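You operate a simulated robot arm through the tools that you are given. There is no shell and no other tool.

You are at the controls of a simulated robot arm. One attempt, no reset.

JOB
The mains is back. Change the shed over to it and shut the generator down.
Fine: SUPPLY to OFF, then MAINS; after that the generator's STOP, then engine OFF, then the press breaker up; leave the other breakers.
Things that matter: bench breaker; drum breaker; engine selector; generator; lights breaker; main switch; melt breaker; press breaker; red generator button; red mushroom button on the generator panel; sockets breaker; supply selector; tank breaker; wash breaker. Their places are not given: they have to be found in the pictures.

It is judged by the outcome, as a careful person would: the job done as asked, and still so three seconds after it is handed in. It fails if anything else is knocked over, pushed out of place, dropped, spilled or broken.

ROBOT AND FRAMES
A 6-joint arm with a two-finger gripper, fixed in place. Base frame: the origin is at the foot of the arm, x ahead of it, y to its left, z up. Readings come in mm, degrees, newtons and seconds.
Its first joint turns from -166.0 to 166.0 degrees. Payload 2.45 kg.
The TCP is the grasp point between the finger pads, 20 mm short of the fingertips. In the tool frame z runs along the fingers and y along their closing line. The gripper opens to 140 mm. The gripper's body begins 168 mm behind the TCP.
Orientation is told as [roll, pitch, yaw] about the base's x, y, z axes, in that order, counted from this pose: with the fingers straight down and closing along the base's y, the tool's x points along the base's -x, its y along +y and its z along -z.

CONTROLS
- The arm moves only by the tool arm_command. Its argument "motion" is a list of rows, each a list of 7 numbers: the turn, a rotation vector about the tool's x, y, z in degrees, then the shift along the tool's x, y, z in mm, then the gripper command, from -1 (shut) to 1 (fully open), values between in proportion. In form: [[rx, ry, rz, tx, ty, tz, fingers], ...]. A call has 1 to 20 rows; each row is the pose to reach, as a shift and turn from the pose commanded when the call began, along the tool's axes at that moment. Rows are played at 5 a second. More than 50 mm and 8.6 degrees between two rows, or a gripper value outside its range, and nothing of the call is played. A pose out of reach is approached as far as the arm can. The call stops where the force on the tool passes 40 N (or 10 N more than at its start, if that is more) or the arm is blocked; 0.2 s more then pass. Each finger travels about 45 mm/s and halts on what it meets, pressing with about 33 N; the grip force reading is that of the motor and also rises with nothing between the fingers. The clock runs only during rows and for 0.2 s after the last one: add rows that repeat a pose to give the fingers time. It gives the time, the measured TCP pose, the force on the tool (base axes), the opening and the grip force at its end, in the units of the frame above (readings bear some noise), with the torque about the TCP (base axes, N m) and any sound that the robot's microphone picked up.
- Cameras (640 x 400 px; columns grow to the right, rows downward): "scene" is fixed at [49.7, -501.7, 1390]; the picture's right is [0.31, -0.95, 0.00], its down [-0.36, -0.12, -0.92] and it looks along [0.88, 0.29, -0.38] (base axes); focal length 358 px, centre (320, 200). "wrist" rides on the gripper at [78, 11, -209] in the tool frame; the picture's right is [-0.14, 0.99, 0.00], its down [-0.92, -0.13, -0.37] and it looks along [-0.37, -0.05, 0.93] (tool axes); focal length 280 px, centre (320, 200).
- get_image(camera): a new picture of that camera. The clock stands still meanwhile.
- locate(camera, pixels): there is no depth. For up to 12 entries [column, row, z] of the newest picture of that camera ("zoom" is the newest enlarged one), the place [x, y] in the base frame at which the ray of that pixel passes the height z, good to about 3 mm. The clock stands still meanwhile.
- close_up(camera, box): a new picture of the part [left, top, right, bottom] of that camera's present view, enlarged. The clock stands still meanwhile.
- hand_in(): hands the job in; it is judged then, once.

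Open the gripper and draw the arm clear of the work before you hand the job in, unless the task says otherwise.

The tools are called as a command line: name --pt "numbers of a row" for each row, then --argument value for the rest, lists and objects as JSON in quotes. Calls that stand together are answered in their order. arm_command: Moves the arm, as the interface text tells. Its arguments: {"type":"object","properties":{"motion":{"type":"array","items":{"type":"array","items":{"type":"number"}}}},"required":["motion"]} The other tools are called the same way: get_image (camera) takes a picture; locate (camera, pixels) gives the place at which the rays of pixels pass given heights; close_up (camera, box) takes an enlarged picture of a part of a camera's view; hand_in () hands the job in.

At the start:

```text
time: 0.0
tcp_pos: [817.0, -0.1, 1262.5]
tool_rot: [0.0, -0.1, 0.0]
wrist_force: [0.1, -0.6, 0.2]
moment: [-0.05, 0.0, 0.0]
width: 140.0
finger_force: 0.0
```

scene: 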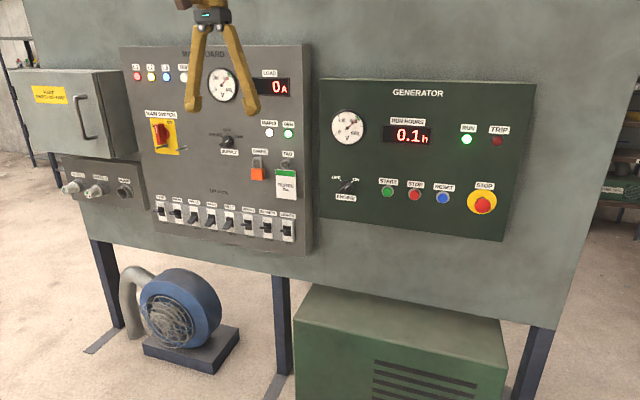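
wrist: 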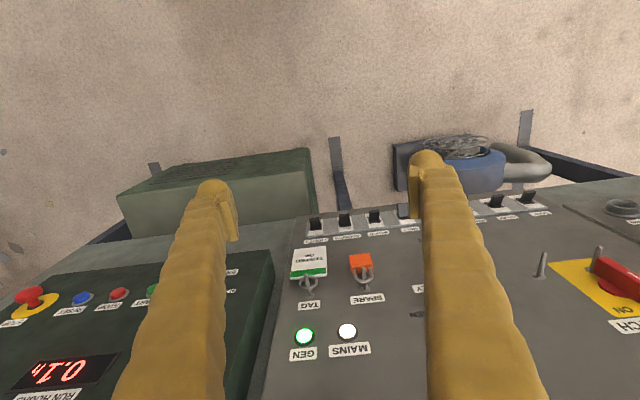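

I'll start by looking closely at the panels: the board spans about (120,45)-(310,255) and the generator panel about (320,80)-(535,240) in the scene picture.

close_up --camera "scene" --box '[120, 100, 320, 250]'

close_up --camera "scene" --box '[320, 90, 520, 240]'

close_up --camera "scene" --box '[180, 100, 300, 190]'

close_up --camera "scene" --box '[145, 180, 305, 250]'

```text
2.67 times, centred on (220, 175) of scene
```

zoom: 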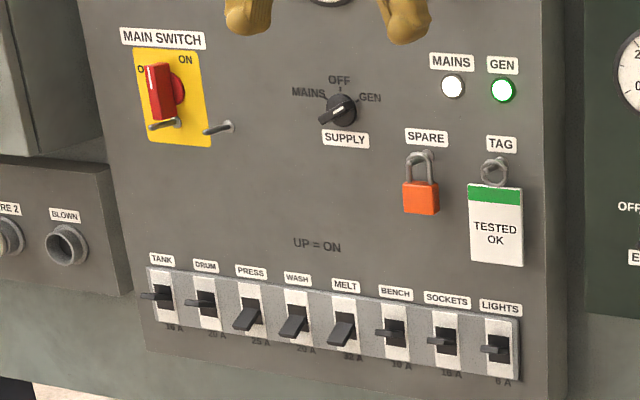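

```text
2.67 times, centred on (420, 165) of scene
```

zoom: 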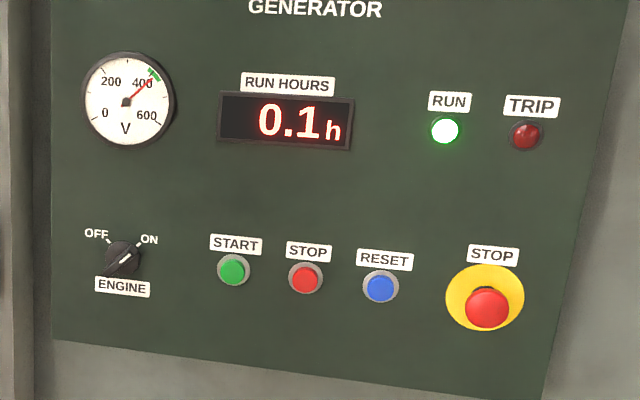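

```text
4.44 times, centred on (240, 145) of scene
```

zoom: 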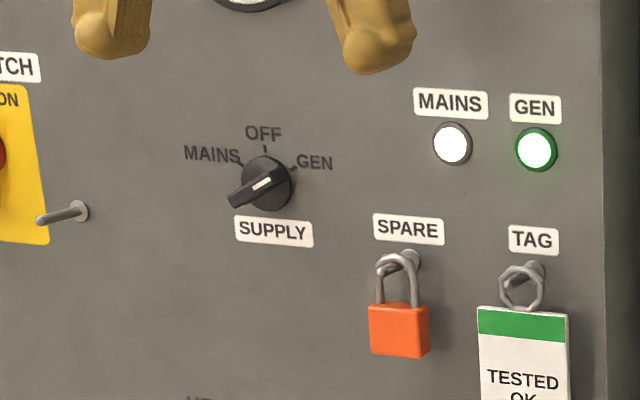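

```text
4.00 times, centred on (225, 215) of scene
```

zoom: 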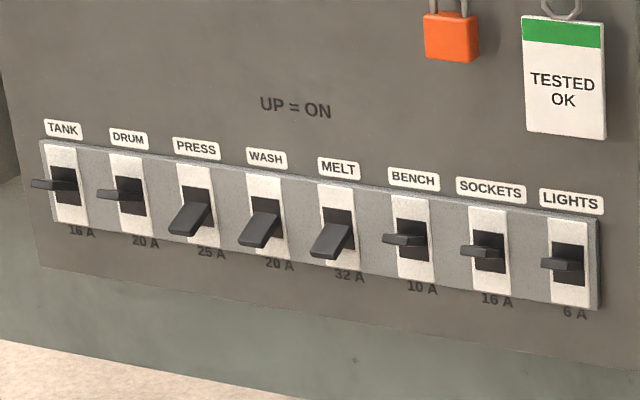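

The tool currently sees GEN lamp at scene (288,134)/wrist (304,337), MAINS lamp at scene (269,132)/wrist (347,331). I triangulate these to find the board plane by getting rays at two heights in both cameras.

locate --camera "scene" --pixels '[[288.2, 133.8, 1300], [288.2, 133.8, 1100], [269.5, 131.9, 1300], [269.5, 131.9, 1100], [414.7, 194.5, 1100], [414.7, 194.5, 900], [442.7, 198, 1100], [442.7, 198, 900], [482.5, 204, 1100], [482.5, 204, 900]]'

locate --camera "wrist" --pixels '[[304, 337, 1300], [304, 337, 1100], [347, 331, 1300], [347, 331, 1100], [119, 294, 1100], [119, 294, 900], [81, 298, 1100], [81, 298, 900], [28, 296, 1100], [28, 296, 900]]'

```text
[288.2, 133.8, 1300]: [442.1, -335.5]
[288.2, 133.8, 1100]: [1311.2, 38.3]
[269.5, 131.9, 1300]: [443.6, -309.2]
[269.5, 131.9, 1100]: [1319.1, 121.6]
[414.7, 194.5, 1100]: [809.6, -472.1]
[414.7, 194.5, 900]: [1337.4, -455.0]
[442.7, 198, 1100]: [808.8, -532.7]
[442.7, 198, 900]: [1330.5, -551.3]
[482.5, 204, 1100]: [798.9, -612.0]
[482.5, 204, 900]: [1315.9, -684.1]
```

```text
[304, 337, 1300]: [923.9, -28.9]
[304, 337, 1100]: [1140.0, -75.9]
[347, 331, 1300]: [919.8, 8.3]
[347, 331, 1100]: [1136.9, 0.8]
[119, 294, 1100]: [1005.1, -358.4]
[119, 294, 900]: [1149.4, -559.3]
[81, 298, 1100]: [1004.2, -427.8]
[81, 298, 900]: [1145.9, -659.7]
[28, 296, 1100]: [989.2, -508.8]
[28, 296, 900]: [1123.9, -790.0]
```

Triangulation puts the board plane at roughly x≈1083 facing −x, with the small red STOP near (1079,−462,998). I pitch the tool forward by 90° in small steps, staying back from the panel (x≈780).

arm_command --pt "0 -8 0 4 0 9 0.6" --pt "0 -16 0 8 0 18 0.4" --pt "0 -24 0 12 0 27 0.2" --pt "0 -32 0 16 0 36 0" --pt "0 -40 0 20 0 45 0" --pt "0 -48 0 24 0 54 0" --pt "0 -56 0 28 0 63 0" --pt "0 -64 0 32 0 72 0" --pt "0 -72 0 36 0 81 0" --pt "0 -80 0 37 0 90 0" --pt "0 -86 0 37 0 100 0" --pt "0 -90 0 37 0 110 0" --pt "0 -90 0 37 0 110 0"

get_image --camera "wrist"

get_image --camera "scene"

```text
time: 2.8
tcp_pos: [778.8, -0.1, 1151.8]
tool_rot: [171.8, -89.8, -171.8]
wrist_force: [-0.1, 0.7, -0.2]
moment: [0.0, 0.0, 0.03]
width: 70.0
finger_force: 0.0
```

```text
taken
```

wrist: 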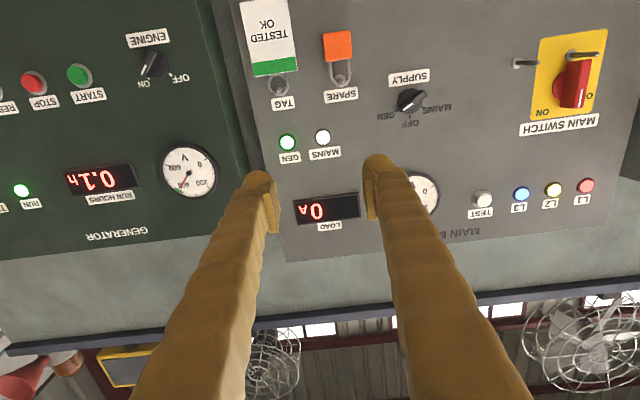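

```text
taken
```

scene: 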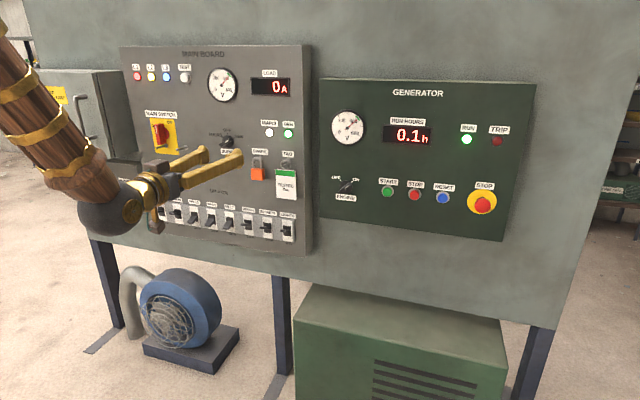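

The tool now points at the panel; the wrist view (upside-down) shows SUPPLY at (411,101) and ENGINE at (153,63). I take close-ups of these.

close_up --camera "wrist" --box '[360, 60, 470, 140]'

locate --camera "wrist" --pixels '[[411, 101, 1150], [411, 101, 1100], [153, 63, 1050], [153, 63, 1000], [287, 142, 1200], [287, 142, 1100], [34, 82, 1050], [34, 82, 1000]]'

locate --camera "scene" --pixels '[[227.4, 141.2, 1150], [227.4, 141.2, 1100], [346.5, 186, 1050], [346.5, 186, 1000], [288.2, 133.8, 1200], [288.2, 133.8, 1100], [414.7, 194.5, 1050], [414.7, 194.5, 1000]]'

```text
5.00 times, centred on (415, 100) of wrist
```

zoom: 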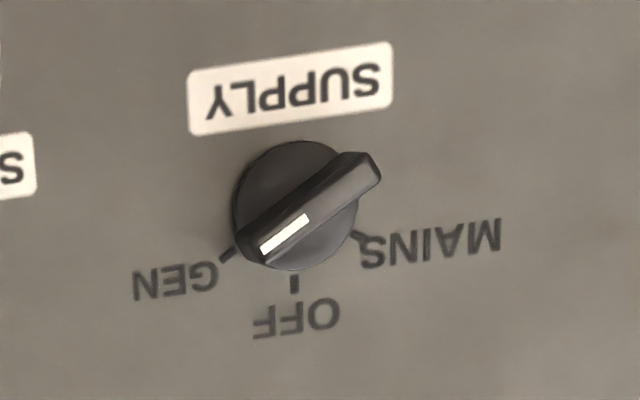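

```text
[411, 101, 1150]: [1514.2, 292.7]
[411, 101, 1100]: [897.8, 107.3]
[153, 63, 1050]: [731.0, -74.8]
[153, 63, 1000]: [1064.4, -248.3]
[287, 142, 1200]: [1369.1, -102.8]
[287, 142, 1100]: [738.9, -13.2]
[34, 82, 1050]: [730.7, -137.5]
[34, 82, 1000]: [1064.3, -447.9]
```

```text
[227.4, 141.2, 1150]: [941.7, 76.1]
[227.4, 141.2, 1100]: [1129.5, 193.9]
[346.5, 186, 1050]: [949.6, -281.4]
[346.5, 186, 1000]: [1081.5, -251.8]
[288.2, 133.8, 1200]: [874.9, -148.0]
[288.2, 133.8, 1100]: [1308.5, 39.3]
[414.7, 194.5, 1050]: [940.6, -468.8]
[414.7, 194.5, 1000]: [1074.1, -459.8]
```

SUPPLY triangulates to about (1075, 160, 1114), with its bar pointing ~60° right of vertical (GEN). I move closer in front of it, still standing well back (x=900), for a better view.

arm_command --pt "0 0 0 8 32 24 0" --pt "0 0 0 16 64 48 0" --pt "0 0 0 24 96 72 0" --pt "0 0 0 32 128 96 0" --pt "0 0 0 38 160 121 0" --pt "0 0 0 38 160 121 0"

get_image --camera "wrist"

close_up --camera "wrist" --box '[240, 90, 400, 190]'

close_up --camera "scene" --box '[150, 90, 310, 190]'

```text
time: 4.2
tcp_pos: [905.0, 163.8, 1115.1]
tool_rot: [125.7, -90.0, -125.7]
wrist_force: [-0.5, -0.9, -0.2]
moment: [0.0, 0.02, 0.02]
width: 69.9
finger_force: 0.0
```

```text
taken
```

wrist: 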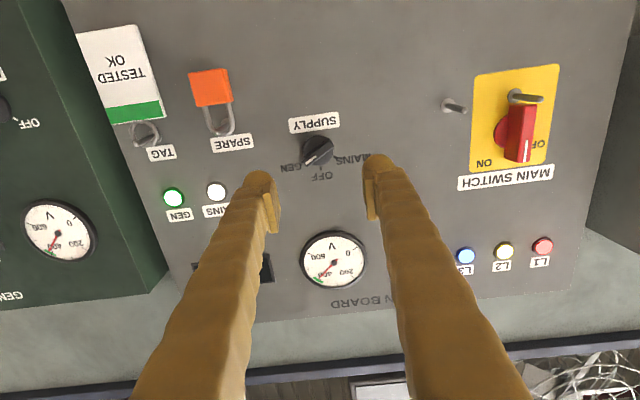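

```text
4.00 times, centred on (320, 140) of wrist
```

zoom: 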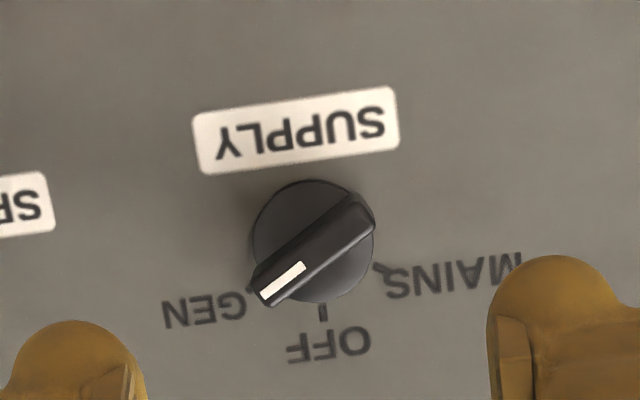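

```text
4.00 times, centred on (230, 140) of scene
```

zoom: 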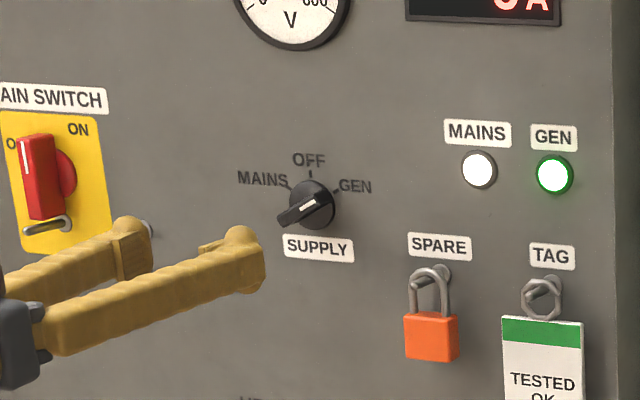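

The SUPPLY knob is now at wrist (318,150), scene (228,141), with its pointer on GEN. I triangulate label, OFF tick and knob to get the panel plane and knob depth.

locate --camera "wrist" --pixels '[[314.25, 122.5, 1120], [314.25, 122.5, 1080], [318.25, 150.5, 1120], [318.25, 150.5, 1080], [320.5, 168, 1140], [320.5, 168, 1100], [305.5, 174, 1120], [305.5, 174, 1140], [333, 150, 1120], [333, 150, 1100]]'

locate --camera "scene" --pixels '[[229.75, 152, 1120], [229.75, 152, 1080], [228, 140.75, 1120], [228, 140.75, 1080], [227.5, 133.5, 1140], [227.5, 133.5, 1100], [220.5, 144.5, 1120], [220.5, 144.5, 1100]]'

```text
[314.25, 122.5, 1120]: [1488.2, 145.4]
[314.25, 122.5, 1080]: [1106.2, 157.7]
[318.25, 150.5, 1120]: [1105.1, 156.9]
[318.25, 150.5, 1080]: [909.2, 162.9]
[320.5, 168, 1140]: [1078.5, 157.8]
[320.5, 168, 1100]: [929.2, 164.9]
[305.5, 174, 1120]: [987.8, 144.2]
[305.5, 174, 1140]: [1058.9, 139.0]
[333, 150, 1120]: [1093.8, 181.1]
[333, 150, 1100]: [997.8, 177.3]
```

```text
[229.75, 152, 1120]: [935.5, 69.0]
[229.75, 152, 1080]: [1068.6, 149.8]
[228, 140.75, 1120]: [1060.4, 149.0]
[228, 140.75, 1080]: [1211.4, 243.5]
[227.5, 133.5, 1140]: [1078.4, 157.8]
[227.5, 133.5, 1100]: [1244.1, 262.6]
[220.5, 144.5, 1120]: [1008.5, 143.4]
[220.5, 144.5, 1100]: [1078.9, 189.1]
```

The panel surface is about x≈1078 and the knob axis near y≈158. I take tighter close-ups to pin down knob centre height and how far its bar sticks out.

close_up --camera "scene" --box '[200, 120, 256, 155]'

close_up --camera "wrist" --box '[280, 125, 360, 175]'

```text
11.43 times, centred on (228, 138) of scene
```

zoom: 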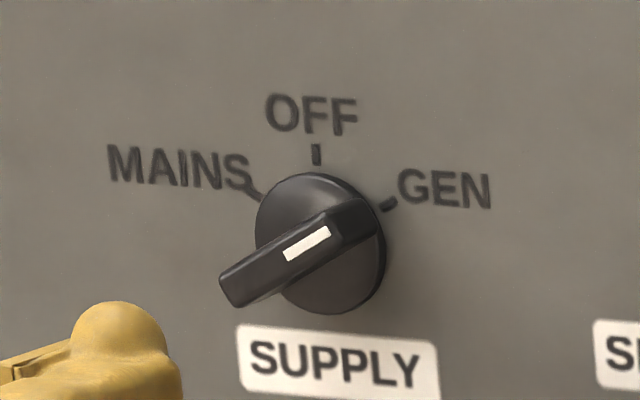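

```text
8.00 times, centred on (320, 150) of wrist
```

zoom: 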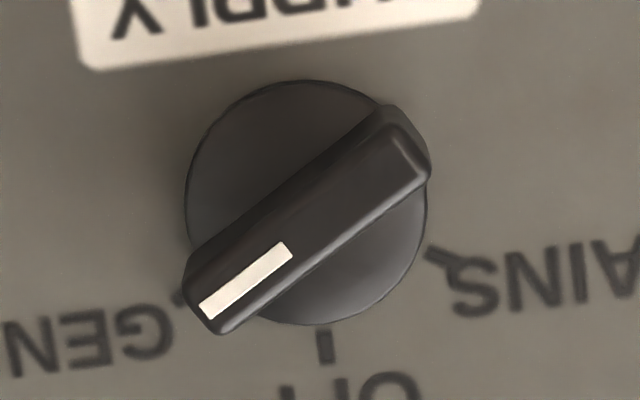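

I take precise centres: disc front at wrist (318.4,150.4)/scene (227.56,141.76), bar front centre at wrist (318.5,152.5) and scene (224.6,142.2).

locate --camera "wrist" --pixels '[[318.4, 150.4, 1120], [318.4, 150.4, 1105], [318.7, 152.6, 1120], [318.7, 152.6, 1105], [302.5, 162.0, 1120], [302.5, 162.0, 1135], [335, 157.5, 1120], [335, 157.5, 1130], [305.0, 164.0, 1120], [331.5, 141.5, 1110]]'

locate --camera "scene" --pixels '[[227.56, 141.76, 1120], [227.56, 141.76, 1105], [225.0, 142.1, 1120], [225.0, 142.1, 1105], [234.0, 138.0, 1120], [234.0, 138.0, 1135], [222.5, 137.0, 1120], [222.5, 137.0, 1130]]'

```text
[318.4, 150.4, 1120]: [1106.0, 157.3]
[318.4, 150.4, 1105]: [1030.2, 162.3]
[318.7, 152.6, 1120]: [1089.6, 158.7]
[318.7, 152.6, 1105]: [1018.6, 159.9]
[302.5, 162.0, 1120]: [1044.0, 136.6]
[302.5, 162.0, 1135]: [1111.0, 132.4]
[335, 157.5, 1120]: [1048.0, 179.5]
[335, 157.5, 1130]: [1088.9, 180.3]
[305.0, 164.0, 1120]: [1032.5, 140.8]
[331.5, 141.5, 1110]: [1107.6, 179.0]
```

```text
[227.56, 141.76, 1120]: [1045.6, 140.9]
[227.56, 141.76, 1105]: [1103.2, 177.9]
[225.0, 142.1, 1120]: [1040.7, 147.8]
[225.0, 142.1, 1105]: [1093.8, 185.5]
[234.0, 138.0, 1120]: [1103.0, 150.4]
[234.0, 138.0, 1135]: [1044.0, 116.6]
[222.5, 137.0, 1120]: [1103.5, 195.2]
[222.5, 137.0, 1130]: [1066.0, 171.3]
```

The knob axis is near (y 158.5, z 1113), disc face x≈1071, bar front x≈1060. I roll the tool +60° about its own axis so the fingers close across the bar, correct the small offset, and narrow the opening to ~42 mm.

arm_command --pt "0 0 7.5 0.5 -1 0 -0.1" --pt "0 0 15 1 -2 0 -0.2" --pt "0 0 22.5 1.5 -3 0 -0.3" --pt "0 0 30 2 -4 0 -0.4" --pt "0 0 37.5 2 -5 0 -0.4" --pt "0 0 45 2 -5 0 -0.4" --pt "0 0 52.5 2 -5 0 -0.4" --pt "0 0 60 2 -5 0 -0.4" --pt "0 0 60 2 -5 0 -0.4" --pt "0 0 60 2 -5 0 -0.4"

get_image --camera "wrist"

close_up --camera "scene" --box '[140, 90, 300, 190]'

```text
time: 6.4
tcp_pos: [901.0, 155.3, 1111.6]
tool_rot: [90.0, -30.1, -90.0]
wrist_force: [0.3, 0.2, -0.1]
moment: [-0.02, -0.01, -0.01]
width: 41.9
finger_force: 0.0
```

```text
taken
```

wrist: 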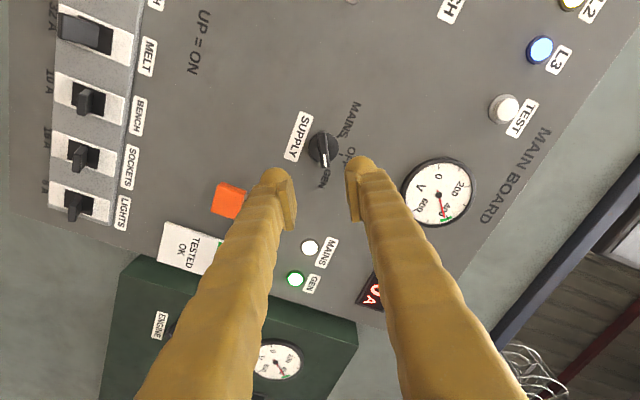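

```text
4.00 times, centred on (220, 140) of scene
```

zoom: 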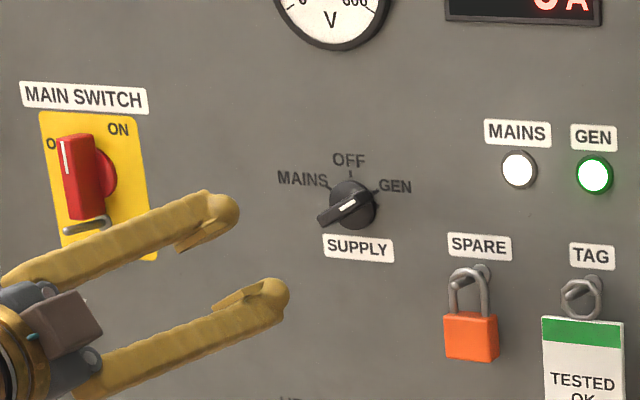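

Arm settled at (901,155.3,1111.6) with the bar now between the fingers in view at about (323,150). I zoom in to check how the bar lines up with the tool axis, which should project to about (320,152) there.

close_up --camera "wrist" --box '[280, 125, 360, 175]'

```text
8.00 times, centred on (320, 150) of wrist
```

zoom: 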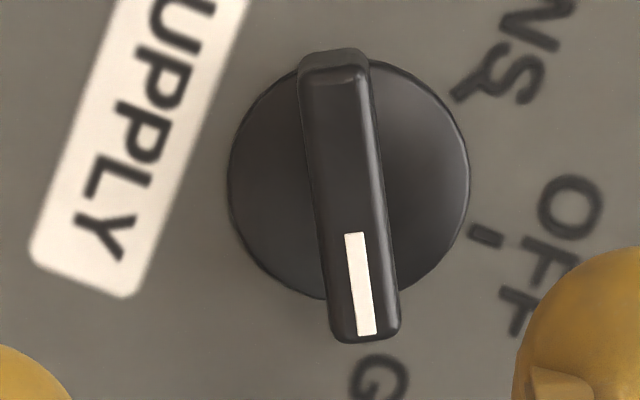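

The bar is offset about +4 mm along the tool's y and +2 mm along tool x. I correct that and advance to x≈1030 (fingertips ~1050, just short of the bar front), then re-check.

arm_command --pt "0 0 0 2 4 30 -0.4" --pt "0 0 0 2 4 60 -0.4" --pt "0 0 0 2 4 90 -0.4" --pt "0 0 0 2 4 115 -0.4" --pt "0 0 0 2 4 129 -0.4" --pt "0 0 0 2 4 129 -0.4" --pt "0 0 0 2 4 129 -0.4" --pt "0 0 0 2 4 129 -0.4"

get_image --camera "wrist"

close_up --camera "wrist" --box '[260, 130, 388, 210]'

close_up --camera "scene" --box '[180, 105, 276, 165]'

```text
time: 8.2
tcp_pos: [1029.4, 159.2, 1115.4]
tool_rot: [90.1, -30.0, -90.0]
wrist_force: [-0.2, -0.7, -0.6]
moment: [0.0, 0.01, -0.01]
width: 42.2
finger_force: 0.0
```

```text
taken
```

wrist: 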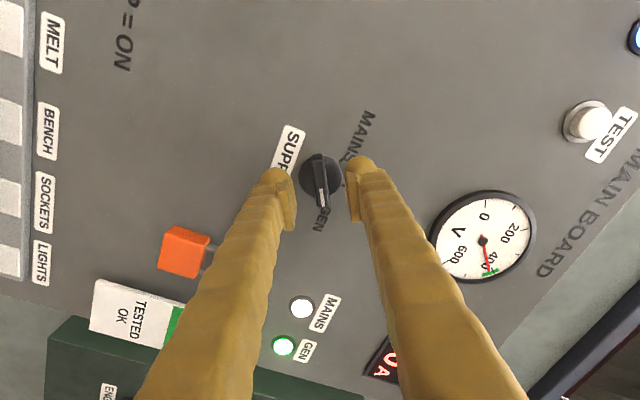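

```text
5.00 times, centred on (324, 170) of wrist
```

zoom: 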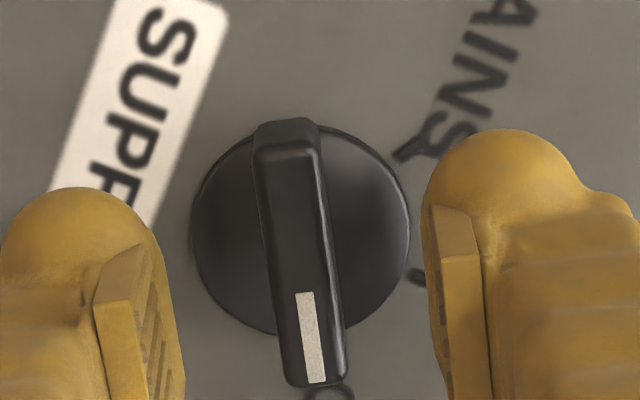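

```text
6.67 times, centred on (228, 135) of scene
```

zoom: 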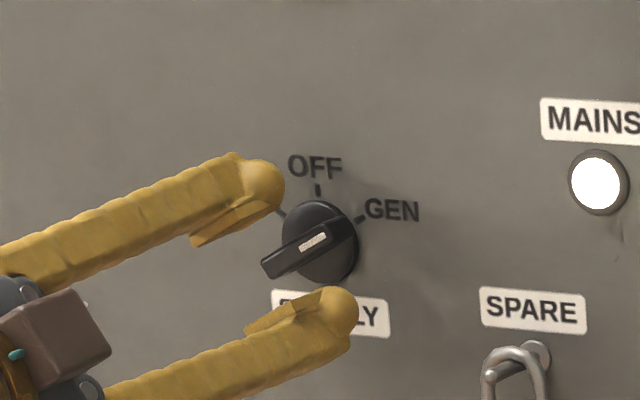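

The bar front centre projects at (320,183), right on the tool axis. I advance 14 mm so the pads straddle the bar without reaching the disc face.

arm_command --pt "0 0 0 0 0 5 -0.4" --pt "0 0 0 0 0 10 -0.4" --pt "0 0 0 0 0 14 -0.4" --pt "0 0 0 0 0 14 -0.4" --pt "0 0 0 0 0 14 -0.4"

close_up --camera "wrist" --box '[260, 130, 388, 210]'

close_up --camera "scene" --box '[196, 115, 260, 155]'

```text
time: 9.4
tcp_pos: [1044.8, 158.7, 1114.6]
tool_rot: [90.0, -30.0, -90.0]
wrist_force: [-0.9, 0.0, 0.0]
moment: [-0.01, 0.03, 0.0]
width: 42.1
finger_force: 0.0
```

```text
5.00 times, centred on (324, 170) of wrist
```

zoom: 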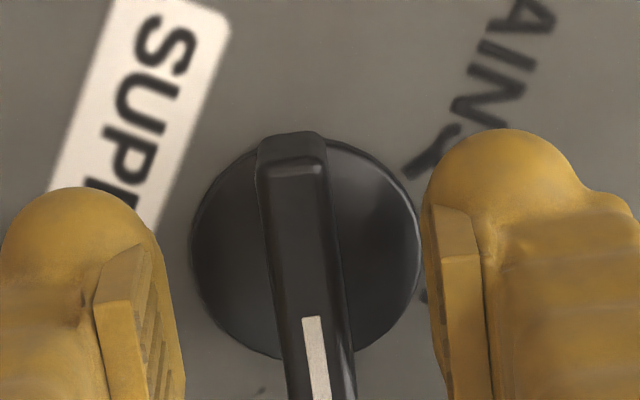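

```text
10.00 times, centred on (228, 135) of scene
```

zoom: 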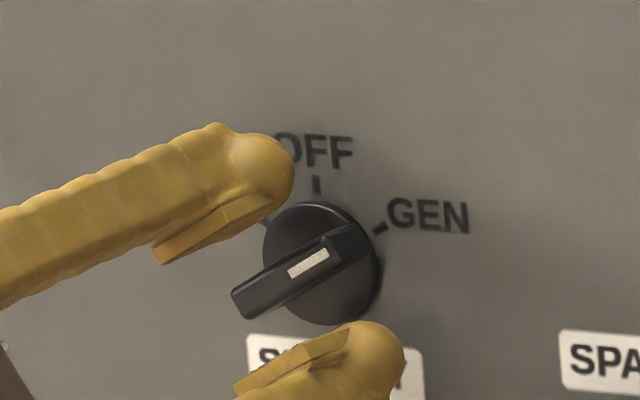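

Pads straddle the bar with no contact (force ≈1 N). I advance 2 mm more and close on the bar.

arm_command --pt "0 0 0 0 0 2 -0.4" --pt "0 0 0 0 0 2 -0.6" --pt "0 0 0 0 0 2 -0.75" --pt "0 0 0 0 0 2 -0.9" --pt "0 0 0 0 0 2 -1" --pt "0 0 0 0 0 2 -1" --pt "0 0 0 0 0 2 -1"

close_up --camera "wrist" --box '[260, 130, 388, 210]'

close_up --camera "scene" --box '[196, 115, 260, 155]'

```text
time: 11.0
tcp_pos: [1046.9, 158.6, 1114.8]
tool_rot: [90.1, -30.0, -89.9]
wrist_force: [10.3, 13.1, 16.3]
moment: [-0.02, -0.15, 0.13]
width: 11.4
finger_force: 38.5
```

```text
5.00 times, centred on (324, 170) of wrist
```

zoom: 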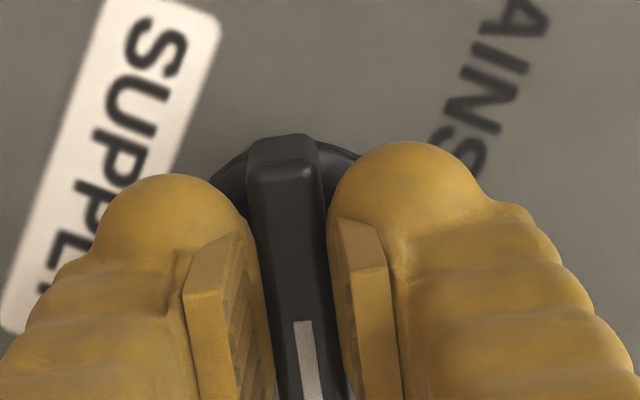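

```text
10.00 times, centred on (228, 135) of scene
```

zoom: 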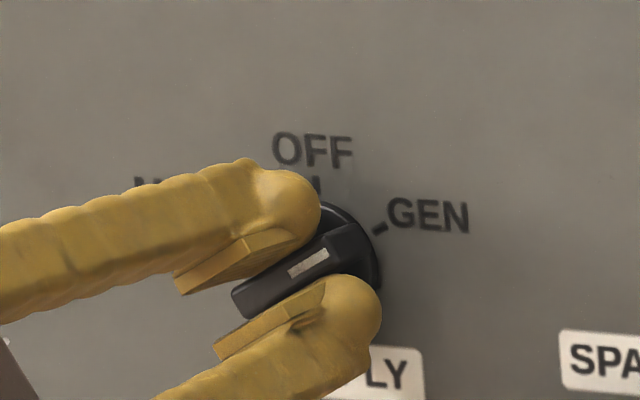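

The bar is gripped (width 11.4 mm), with ~21 N side load along tool +y from slight off-centre. I shift the tool 1 mm along +y to relieve it before turning.

arm_command --pt "0 0 0 0 1 0 -1" --pt "0 0 0 0 1 0 -1"

```text
time: 11.6
tcp_pos: [1045.7, 159.2, 1115.5]
tool_rot: [90.0, -30.0, -90.0]
wrist_force: [-4.6, 11.6, 17.8]
moment: [0.01, -0.17, 0.15]
width: 11.1
finger_force: 38.5
```

Load is basically unchanged (~21 N). I shift another 1 mm the same way and read the force.

arm_command --pt "0 0 0 0 0.7 0 -1" --pt "0 0 0 0 1.4 0 -1" --pt "0 0 0 0 1.4 0 -1"

```text
time: 12.4
tcp_pos: [1045.9, 158.9, 1117.0]
tool_rot: [90.0, -30.0, -90.0]
wrist_force: [-15.7, -12.9, 6.0]
moment: [-0.02, -0.11, -0.19]
width: 11.1
finger_force: 38.1
```

Side load along the closing line is now near zero. I turn the knob counter-clockwise (negative about tool z) by the first 30° and check.

arm_command --pt "0 0 -6 0 0 0 -1" --pt "0 0 -12 0 0 0 -1" --pt "0 0 -18 0 0 0 -1" --pt "0 0 -24 0 0 0 -1" --pt "0 0 -30 0 0 0 -1"

close_up --camera "scene" --box '[196, 115, 260, 155]'

```text
time: 13.6
tcp_pos: [1046.9, 158.9, 1117.1]
tool_rot: [89.9, -60.2, -90.0]
wrist_force: [-20.0, -23.6, -2.3]
moment: [-0.01, -0.09, -0.35]
width: 10.9
finger_force: 38.2
```

```text
10.00 times, centred on (228, 135) of scene
```

zoom: 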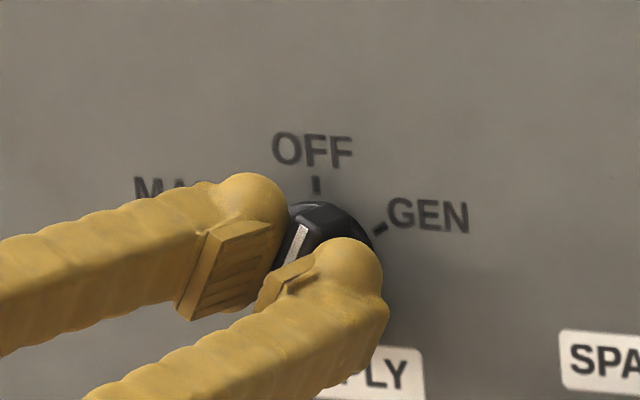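

The knob turned with the gripper to mid-way; load is 31 N (mostly −x and −y). I relieve it by shifting the tool 2 mm toward −y and 1 mm back.

arm_command --pt "0 0 0 -0.5 -0.85 -0.5 -1" --pt "0 0 0 -1 -1.7 -1 -1" --pt "0 0 0 -1 -1.7 -1 -1"

```text
time: 14.4
tcp_pos: [1046.2, 159.6, 1115.9]
tool_rot: [90.0, -60.0, -89.8]
wrist_force: [25.2, 7.8, -5.7]
moment: [0.0, 0.09, 0.09]
width: 11.0
finger_force: 38.1
```

Now +25 N in x, so the retreat was slightly too much. I bring it forward 0.5 mm while turning the remaining 30° to OFF.

arm_command --pt "0 0 0 0.1 0.3 0.5 -1" --pt "0 0 -6 0.1 0.3 0.5 -1" --pt "0 0 -12 0.1 0.3 0.5 -1" --pt "0 0 -18 0.1 0.3 0.5 -1" --pt "0 0 -24 0.1 0.3 0.5 -1" --pt "0 0 -30 0.1 0.3 0.5 -1" --pt "0 0 -30 0.1 0.3 0.5 -1"

close_up --camera "scene" --box '[180, 105, 308, 185]'

close_up --camera "wrist" --box '[260, 120, 388, 200]'

```text
time: 16.0
tcp_pos: [1045.1, 159.4, 1116.9]
tool_rot: [-125.4, -89.9, 125.6]
wrist_force: [6.5, 36.7, 6.1]
moment: [0.05, -0.13, 0.35]
width: 11.0
finger_force: 38.5
```

```text
5.00 times, centred on (244, 145) of scene
```

zoom: 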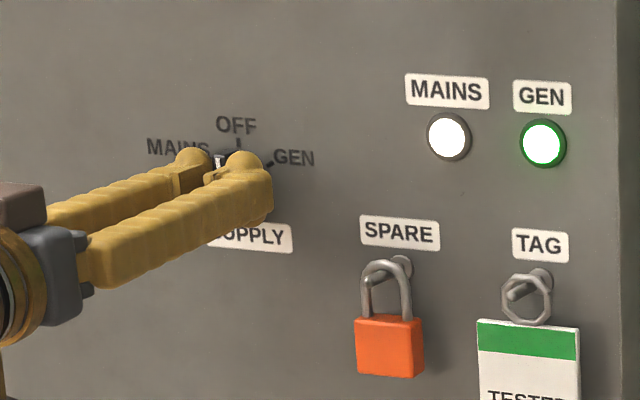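

```text
5.00 times, centred on (324, 160) of wrist
```

zoom: 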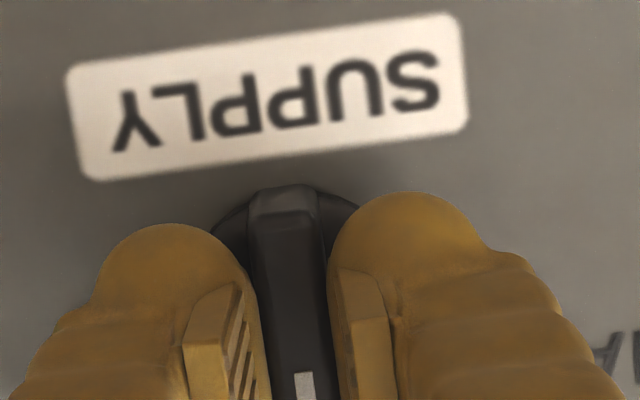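

The bar is now vertical at OFF; load is 37 N in +y. I relieve it by moving 1.3 mm toward +y and let it rest at OFF for a moment.

arm_command --pt "0 0 0 0 0.6 0 -1" --pt "0 0 0 0 1.2 0 -1" --pt "0 0 0 0 1.2 0 -1" --pt "0 0 0 0 1.2 0 -1"

```text
time: 17.0
tcp_pos: [1045.8, 159.8, 1115.6]
tool_rot: [21.4, -90.1, -21.4]
wrist_force: [-13.6, 22.1, 5.6]
moment: [0.03, 0.03, 0.23]
width: 11.2
finger_force: 37.9
```

Still 22 N in +y; I shift another 0.8 mm and start the turn toward MAINS with the first 30°.

arm_command --pt "0 0 0 0 0.8 -0.3 -1" --pt "0 0 0 0 0.8 -0.3 -1"

```text
time: 17.6
tcp_pos: [1045.9, 159.7, 1116.9]
tool_rot: [146.4, -90.0, -146.4]
wrist_force: [6.0, 10.8, 5.7]
moment: [0.02, -0.05, 0.11]
width: 10.9
finger_force: 37.7
```

Load is down to ~13 N, knob resting at OFF. I now turn the next 30° toward MAINS.

arm_command --pt "0 0 -6 0 0 0 -1" --pt "0 0 -12 0 0 0 -1" --pt "0 0 -18 0 0 0 -1" --pt "0 0 -24 0 0 0 -1" --pt "0 0 -30 0 0 0 -1"

```text
time: 18.8
tcp_pos: [1045.2, 161.8, 1116.3]
tool_rot: [-90.1, -59.8, 90.2]
wrist_force: [23.4, 15.5, 6.8]
moment: [0.0, -0.12, 0.13]
width: 11.3
finger_force: 38.1
```

Load 29 N (mostly +x, +y). I ease forward 0.4 mm and +y 0.7 mm, then turn the last 30° to MAINS.

arm_command --pt "0 0 0 -0.35 0.6 0.4 -1" --pt "0 0 -6 -0.35 0.6 0.4 -1" --pt "0 0 -12 -0.35 0.6 0.4 -1" --pt "0 0 -18 -0.35 0.6 0.4 -1" --pt "0 0 -24 -0.35 0.6 0.4 -1" --pt "0 0 -30 -0.35 0.6 0.4 -1" --pt "0 0 -30 -0.35 0.6 0.4 -1"

close_up --camera "scene" --box '[180, 105, 308, 185]'

close_up --camera "wrist" --box '[260, 120, 388, 200]'

```text
time: 20.4
tcp_pos: [1045.4, 161.4, 1115.3]
tool_rot: [-89.8, -29.9, 90.0]
wrist_force: [-6.6, 11.4, -1.0]
moment: [-0.01, 0.04, 0.12]
width: 10.9
finger_force: 37.9
```

```text
5.00 times, centred on (244, 145) of scene
```

zoom: 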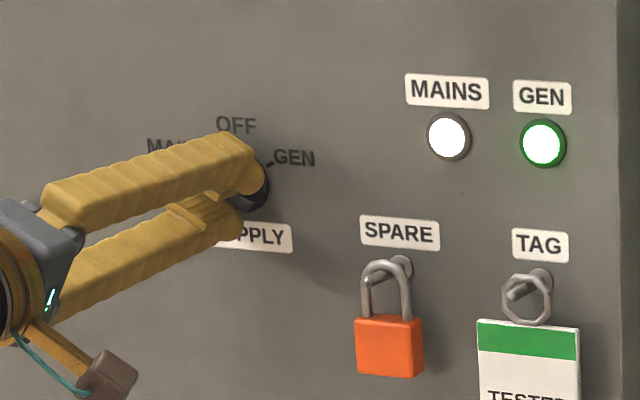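

```text
5.00 times, centred on (324, 160) of wrist
```

zoom: 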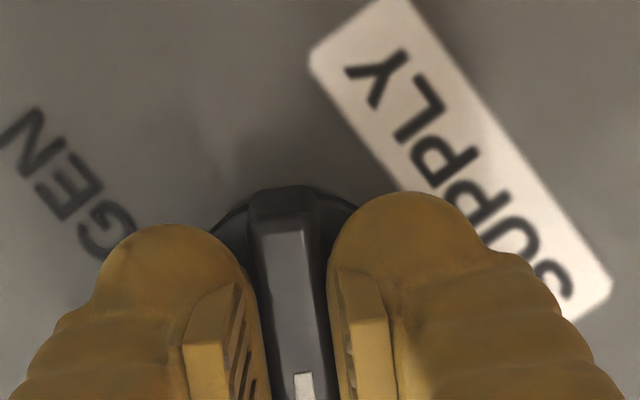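

The bar has followed to MAINS (−60°) with low load. I open to ~42 mm and then draw straight back.

arm_command --pt "0 0 0 0 0 0 -0.6" --pt "0 0 0 0 0 0 -0.4" --pt "0 0 0 0 0 0 -0.4" --pt "0 0 0 0 0 0 -0.4" --pt "0 0 0 0 0 -10 -0.4" --pt "0 0 0 0 0 -30 -0.4" --pt "0 0 0 0 0 -60 -0.4" --pt "0 0 0 0 0 -100 -0.4" --pt "0 0 0 0 0 -145 -0.4" --pt "0 0 0 0 0 -145 -0.4"

get_image --camera "wrist"

close_up --camera "wrist" --box '[260, 100, 388, 180]'

close_up --camera "scene" --box '[180, 105, 308, 185]'

```text
time: 22.6
tcp_pos: [900.0, 161.8, 1116.1]
tool_rot: [-90.0, -30.0, 90.1]
wrist_force: [-0.2, -0.5, 0.3]
moment: [-0.01, -0.01, 0.0]
width: 41.9
finger_force: 0.2
```

```text
taken
```

wrist: 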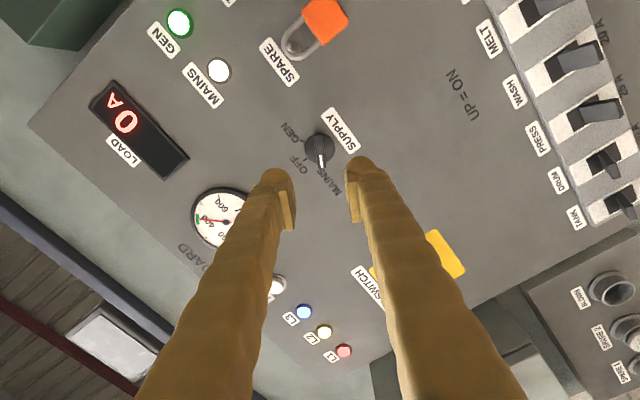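

```text
5.00 times, centred on (324, 140) of wrist
```

zoom: 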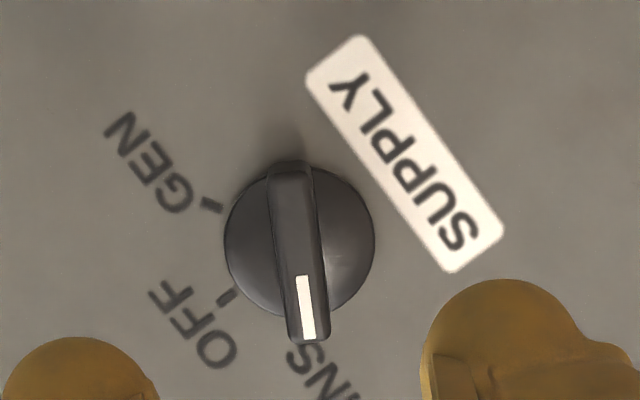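

```text
5.00 times, centred on (244, 145) of scene
```

zoom: 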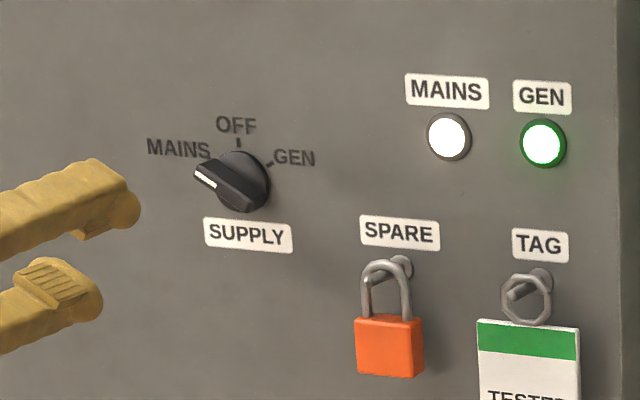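

SUPPLY now points at MAINS. I roll the tool back 60° to level and close the fingers for button pushing, staying at x=900.

arm_command --pt "0 0 7.5 0 0 0 -0.5" --pt "0 0 15 0 0 0 -0.6" --pt "0 0 22.5 0 0 0 -0.7" --pt "0 0 30 0 0 0 -0.8" --pt "0 0 37.5 0 0 0 -0.9" --pt "0 0 45 0 0 0 -1" --pt "0 0 52.5 0 0 0 -1" --pt "0 0 60 0 0 0 -1" --pt "0 0 60 0 0 0 -1" --pt "0 0 60 0 0 0 -1"

```text
time: 24.8
tcp_pos: [901.5, 161.7, 1115.8]
tool_rot: [97.6, -90.0, -97.5]
wrist_force: [1.0, -0.4, -0.4]
moment: [-0.01, 0.04, 0.0]
width: 0.2
finger_force: 29.1
```

Level and closed at (901,162,1116). I now traverse right to y≈−440 and down to z≈998, backing off to x≈880, to face the generator's small red STOP button.

arm_command --pt "0 0 0 8 -40 -5 -1" --pt "0 0 0 16 -80 -10 -1" --pt "0 0 0 24 -120 -20 -1" --pt "0 0 0 32 -160 -20 -1" --pt "0 0 0 40 -200 -20 -1" --pt "0 0 0 48 -240 -20 -1" --pt "0 0 0 56 -280 -20 -1" --pt "0 0 0 64 -320 -20 -1" --pt "0 0 0 72 -360 -20 -1" --pt "0 0 0 80 -400 -20 -1" --pt "0 0 0 88 -440 -20 -1" --pt "0 0 0 96 -480 -20 -1" --pt "0 0 0 104 -520 -20 -1" --pt "0 0 0 112 -560 -20 -1" --pt "0 0 0 118 -600 -20 -1" --pt "0 0 0 118 -624 -20 -1" --pt "0 0 0 118 -624 -20 -1" --pt "0 0 0 118 -624 -20 -1"

get_image --camera "wrist"

get_image --camera "scene"

```text
time: 28.6
tcp_pos: [882.2, -462.8, 995.2]
tool_rot: [88.9, -89.9, -88.7]
wrist_force: [0.5, 0.3, 0.1]
moment: [-0.01, 0.01, 0.01]
width: 0.1
finger_force: 29.7
```

```text
taken
```

wrist: 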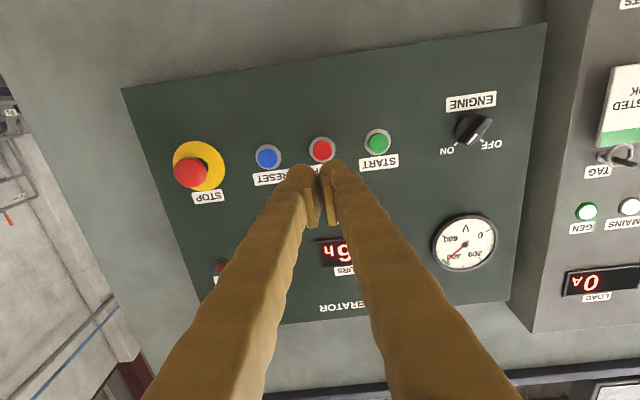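

```text
taken
```

scene: 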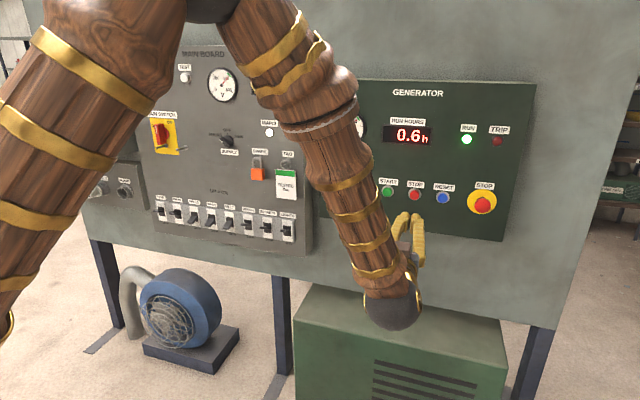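

STOP (small red) is at wrist (322,150), scene (414,194). I zoom in to locate it precisely and see the bezel.

close_up --camera "wrist" --box '[280, 120, 376, 180]'

close_up --camera "scene" --box '[370, 170, 466, 230]'

locate --camera "wrist" --pixels '[[321.5, 149.5, 1010], [321.5, 149.5, 990], [322, 151, 1010], [322, 151, 990]]'

locate --camera "scene" --pixels '[[414.7, 194.5, 1010], [414.7, 194.5, 990]]'

```text
6.67 times, centred on (328, 150) of wrist
```

zoom: 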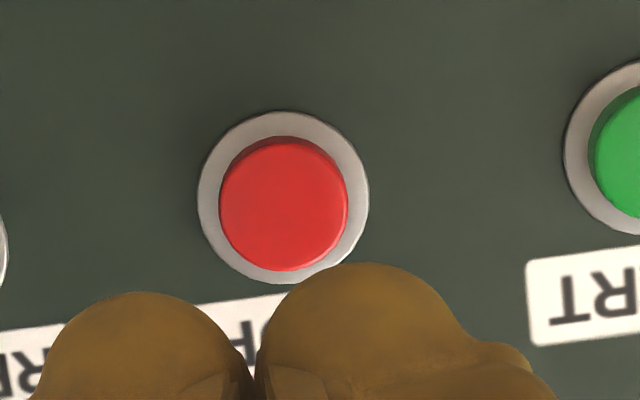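

```text
6.67 times, centred on (418, 200) of scene
```

zoom: 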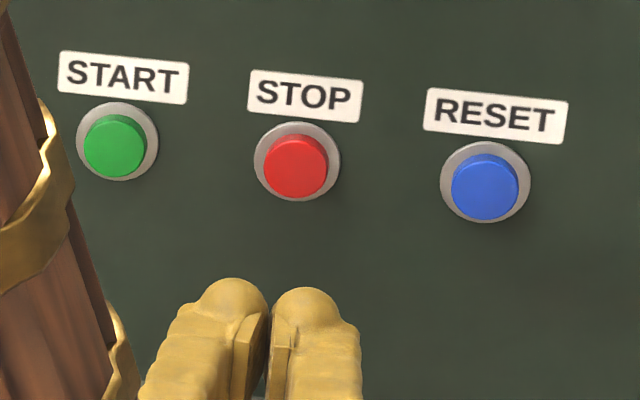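

```text
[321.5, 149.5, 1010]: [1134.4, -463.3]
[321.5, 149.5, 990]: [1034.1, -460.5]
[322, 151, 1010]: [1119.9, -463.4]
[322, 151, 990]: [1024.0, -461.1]
```

```text
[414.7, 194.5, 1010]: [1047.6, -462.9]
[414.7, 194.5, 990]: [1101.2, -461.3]
```

The STOP button front is at about (1074.5, −462, 999.5). I shift up 4 mm and left 1.5 mm and advance 158 mm, so fingertips stop ~12 mm short.

arm_command --pt "0 0 0 -4 1.5 40 -1" --pt "0 0 0 -4 1.5 80 -1" --pt "0 0 0 -4 1.5 120 -1" --pt "0 0 0 -4 1.5 145 -1" --pt "0 0 0 -4 1.5 158 -1" --pt "0 0 0 -4 1.5 158 -1" --pt "0 0 0 -4 1.5 158 -1"

close_up --camera "wrist" --box '[256, 140, 384, 220]'

close_up --camera "scene" --box '[370, 170, 466, 230]'

```text
time: 30.2
tcp_pos: [1040.0, -461.3, 1001.1]
tool_rot: [79.5, -89.9, -79.3]
wrist_force: [0.1, 0.9, -0.5]
moment: [0.01, 0.0, -0.04]
width: 0.1
finger_force: 29.4
```

```text
5.00 times, centred on (320, 180) of wrist
```

zoom: 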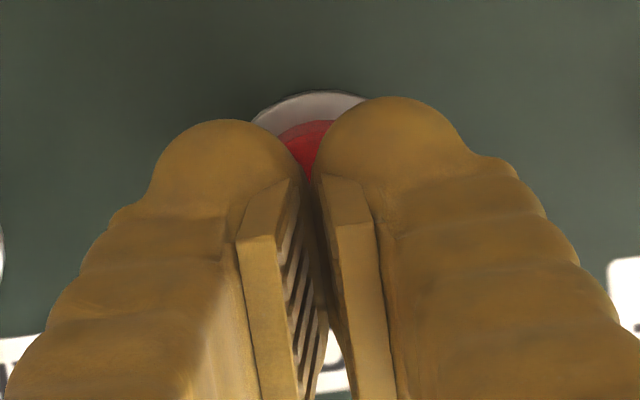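

```text
6.67 times, centred on (418, 200) of scene
```

zoom: 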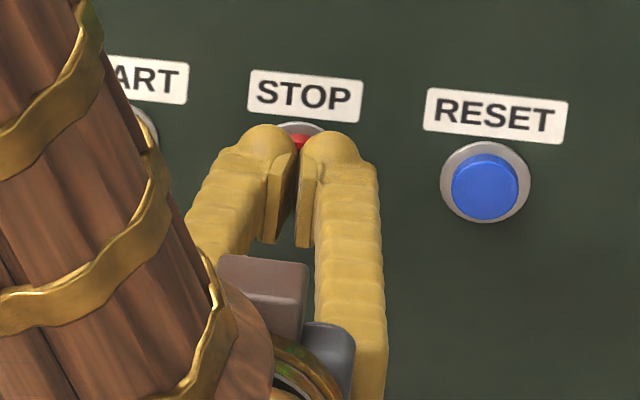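

Fingertips are centred over the STOP button at x≈1060. I advance in 2 mm steps to press it lightly and listen for a click.

arm_command --pt "0 0 0 0 0 4 -1" --pt "0 0 0 0 0 8 -1" --pt "0 0 0 0 0 10 -1" --pt "0 0 0 0 0 12 -1" --pt "0 0 0 0 0 14 -1" --pt "0 0 0 0 0 16 -1" --pt "0 0 0 0 0 17 -1"

close_up --camera "scene" --box '[360, 110, 520, 210]'

```text
time: 31.8
tcp_pos: [1056.2, -461.3, 1002.6]
tool_rot: [79.0, -90.0, -78.9]
wrist_force: [-29.0, 0.8, 2.8]
moment: [-0.01, 0.0, 0.03]
width: 5.8
finger_force: 29.4
heard: click
```

```text
4.00 times, centred on (440, 160) of scene
```

zoom: 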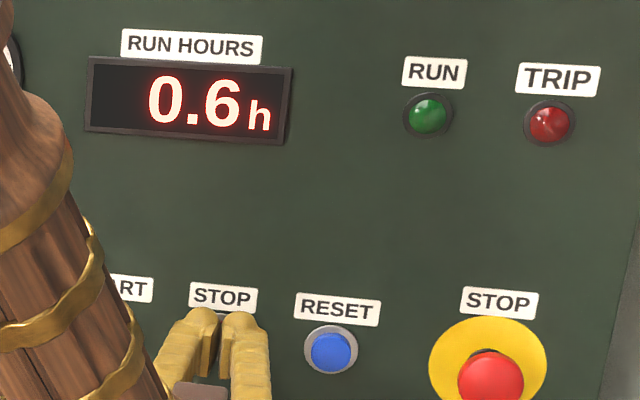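

A click, the RUN lamp has gone out and TRIP stays dark: the generator is stopped. I back straight off and shift left to face the ENGINE selector, opening the fingers on the way.

arm_command --pt "0 0 0 0 0 -10 -1" --pt "0 0 0 0 0 -40 -1" --pt "0 0 0 0 0 -80 -1" --pt "0 0 0 0 0 -120 -1" --pt "0 0 0 0 0 -160 -1" --pt "0 0 0 2 40 -160 -0.8" --pt "0 0 0 4 80 -160 -0.6" --pt "0 0 0 6 120 -160 -0.4" --pt "0 0 0 6 160 -160 -0.4" --pt "0 0 0 6 205 -160 -0.4" --pt "0 0 0 6 205 -160 -0.4" --pt "0 0 0 6 205 -160 -0.4"

get_image --camera "wrist"

close_up --camera "wrist" --box '[272, 110, 368, 170]'

get_image --camera "scene"

close_up --camera "scene" --box '[314, 165, 378, 205]'

```text
time: 34.4
tcp_pos: [897.0, -257.8, 997.4]
tool_rot: [120.8, -90.1, -120.6]
wrist_force: [-0.3, 0.3, -0.1]
moment: [-0.01, 0.02, 0.0]
width: 42.1
finger_force: 0.1
```

```text
taken
```

wrist: 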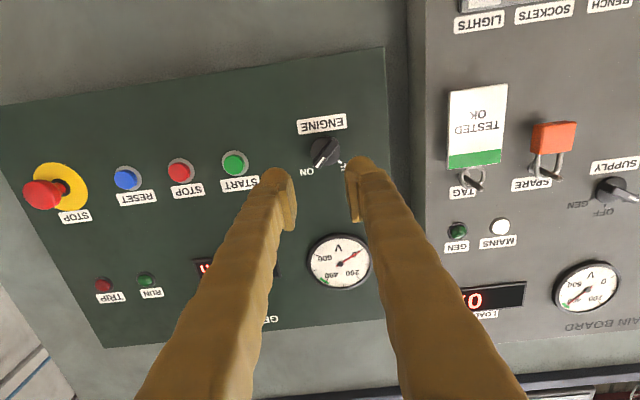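

```text
6.67 times, centred on (320, 140) of wrist
```

zoom: 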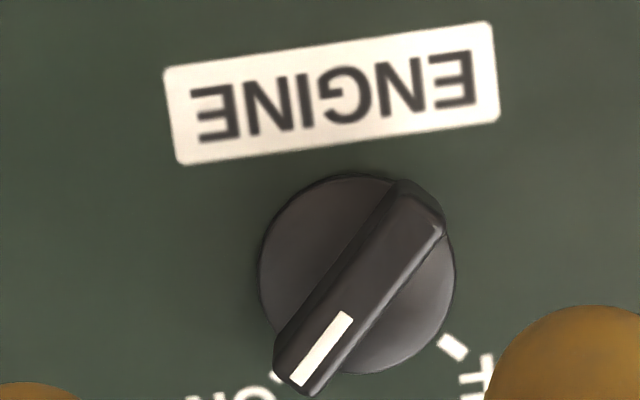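

```text
taken
```

scene: 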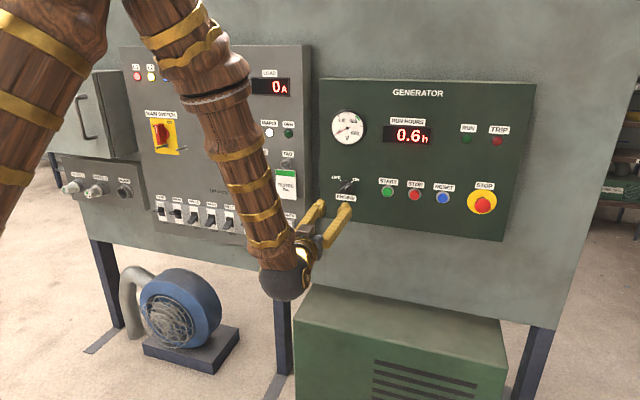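

```text
10.00 times, centred on (346, 185) of scene
```

zoom: 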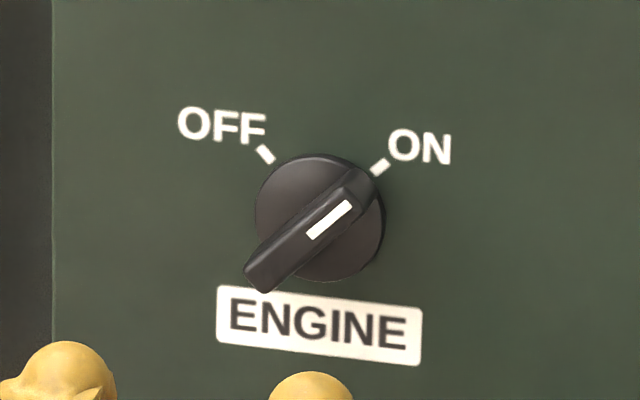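

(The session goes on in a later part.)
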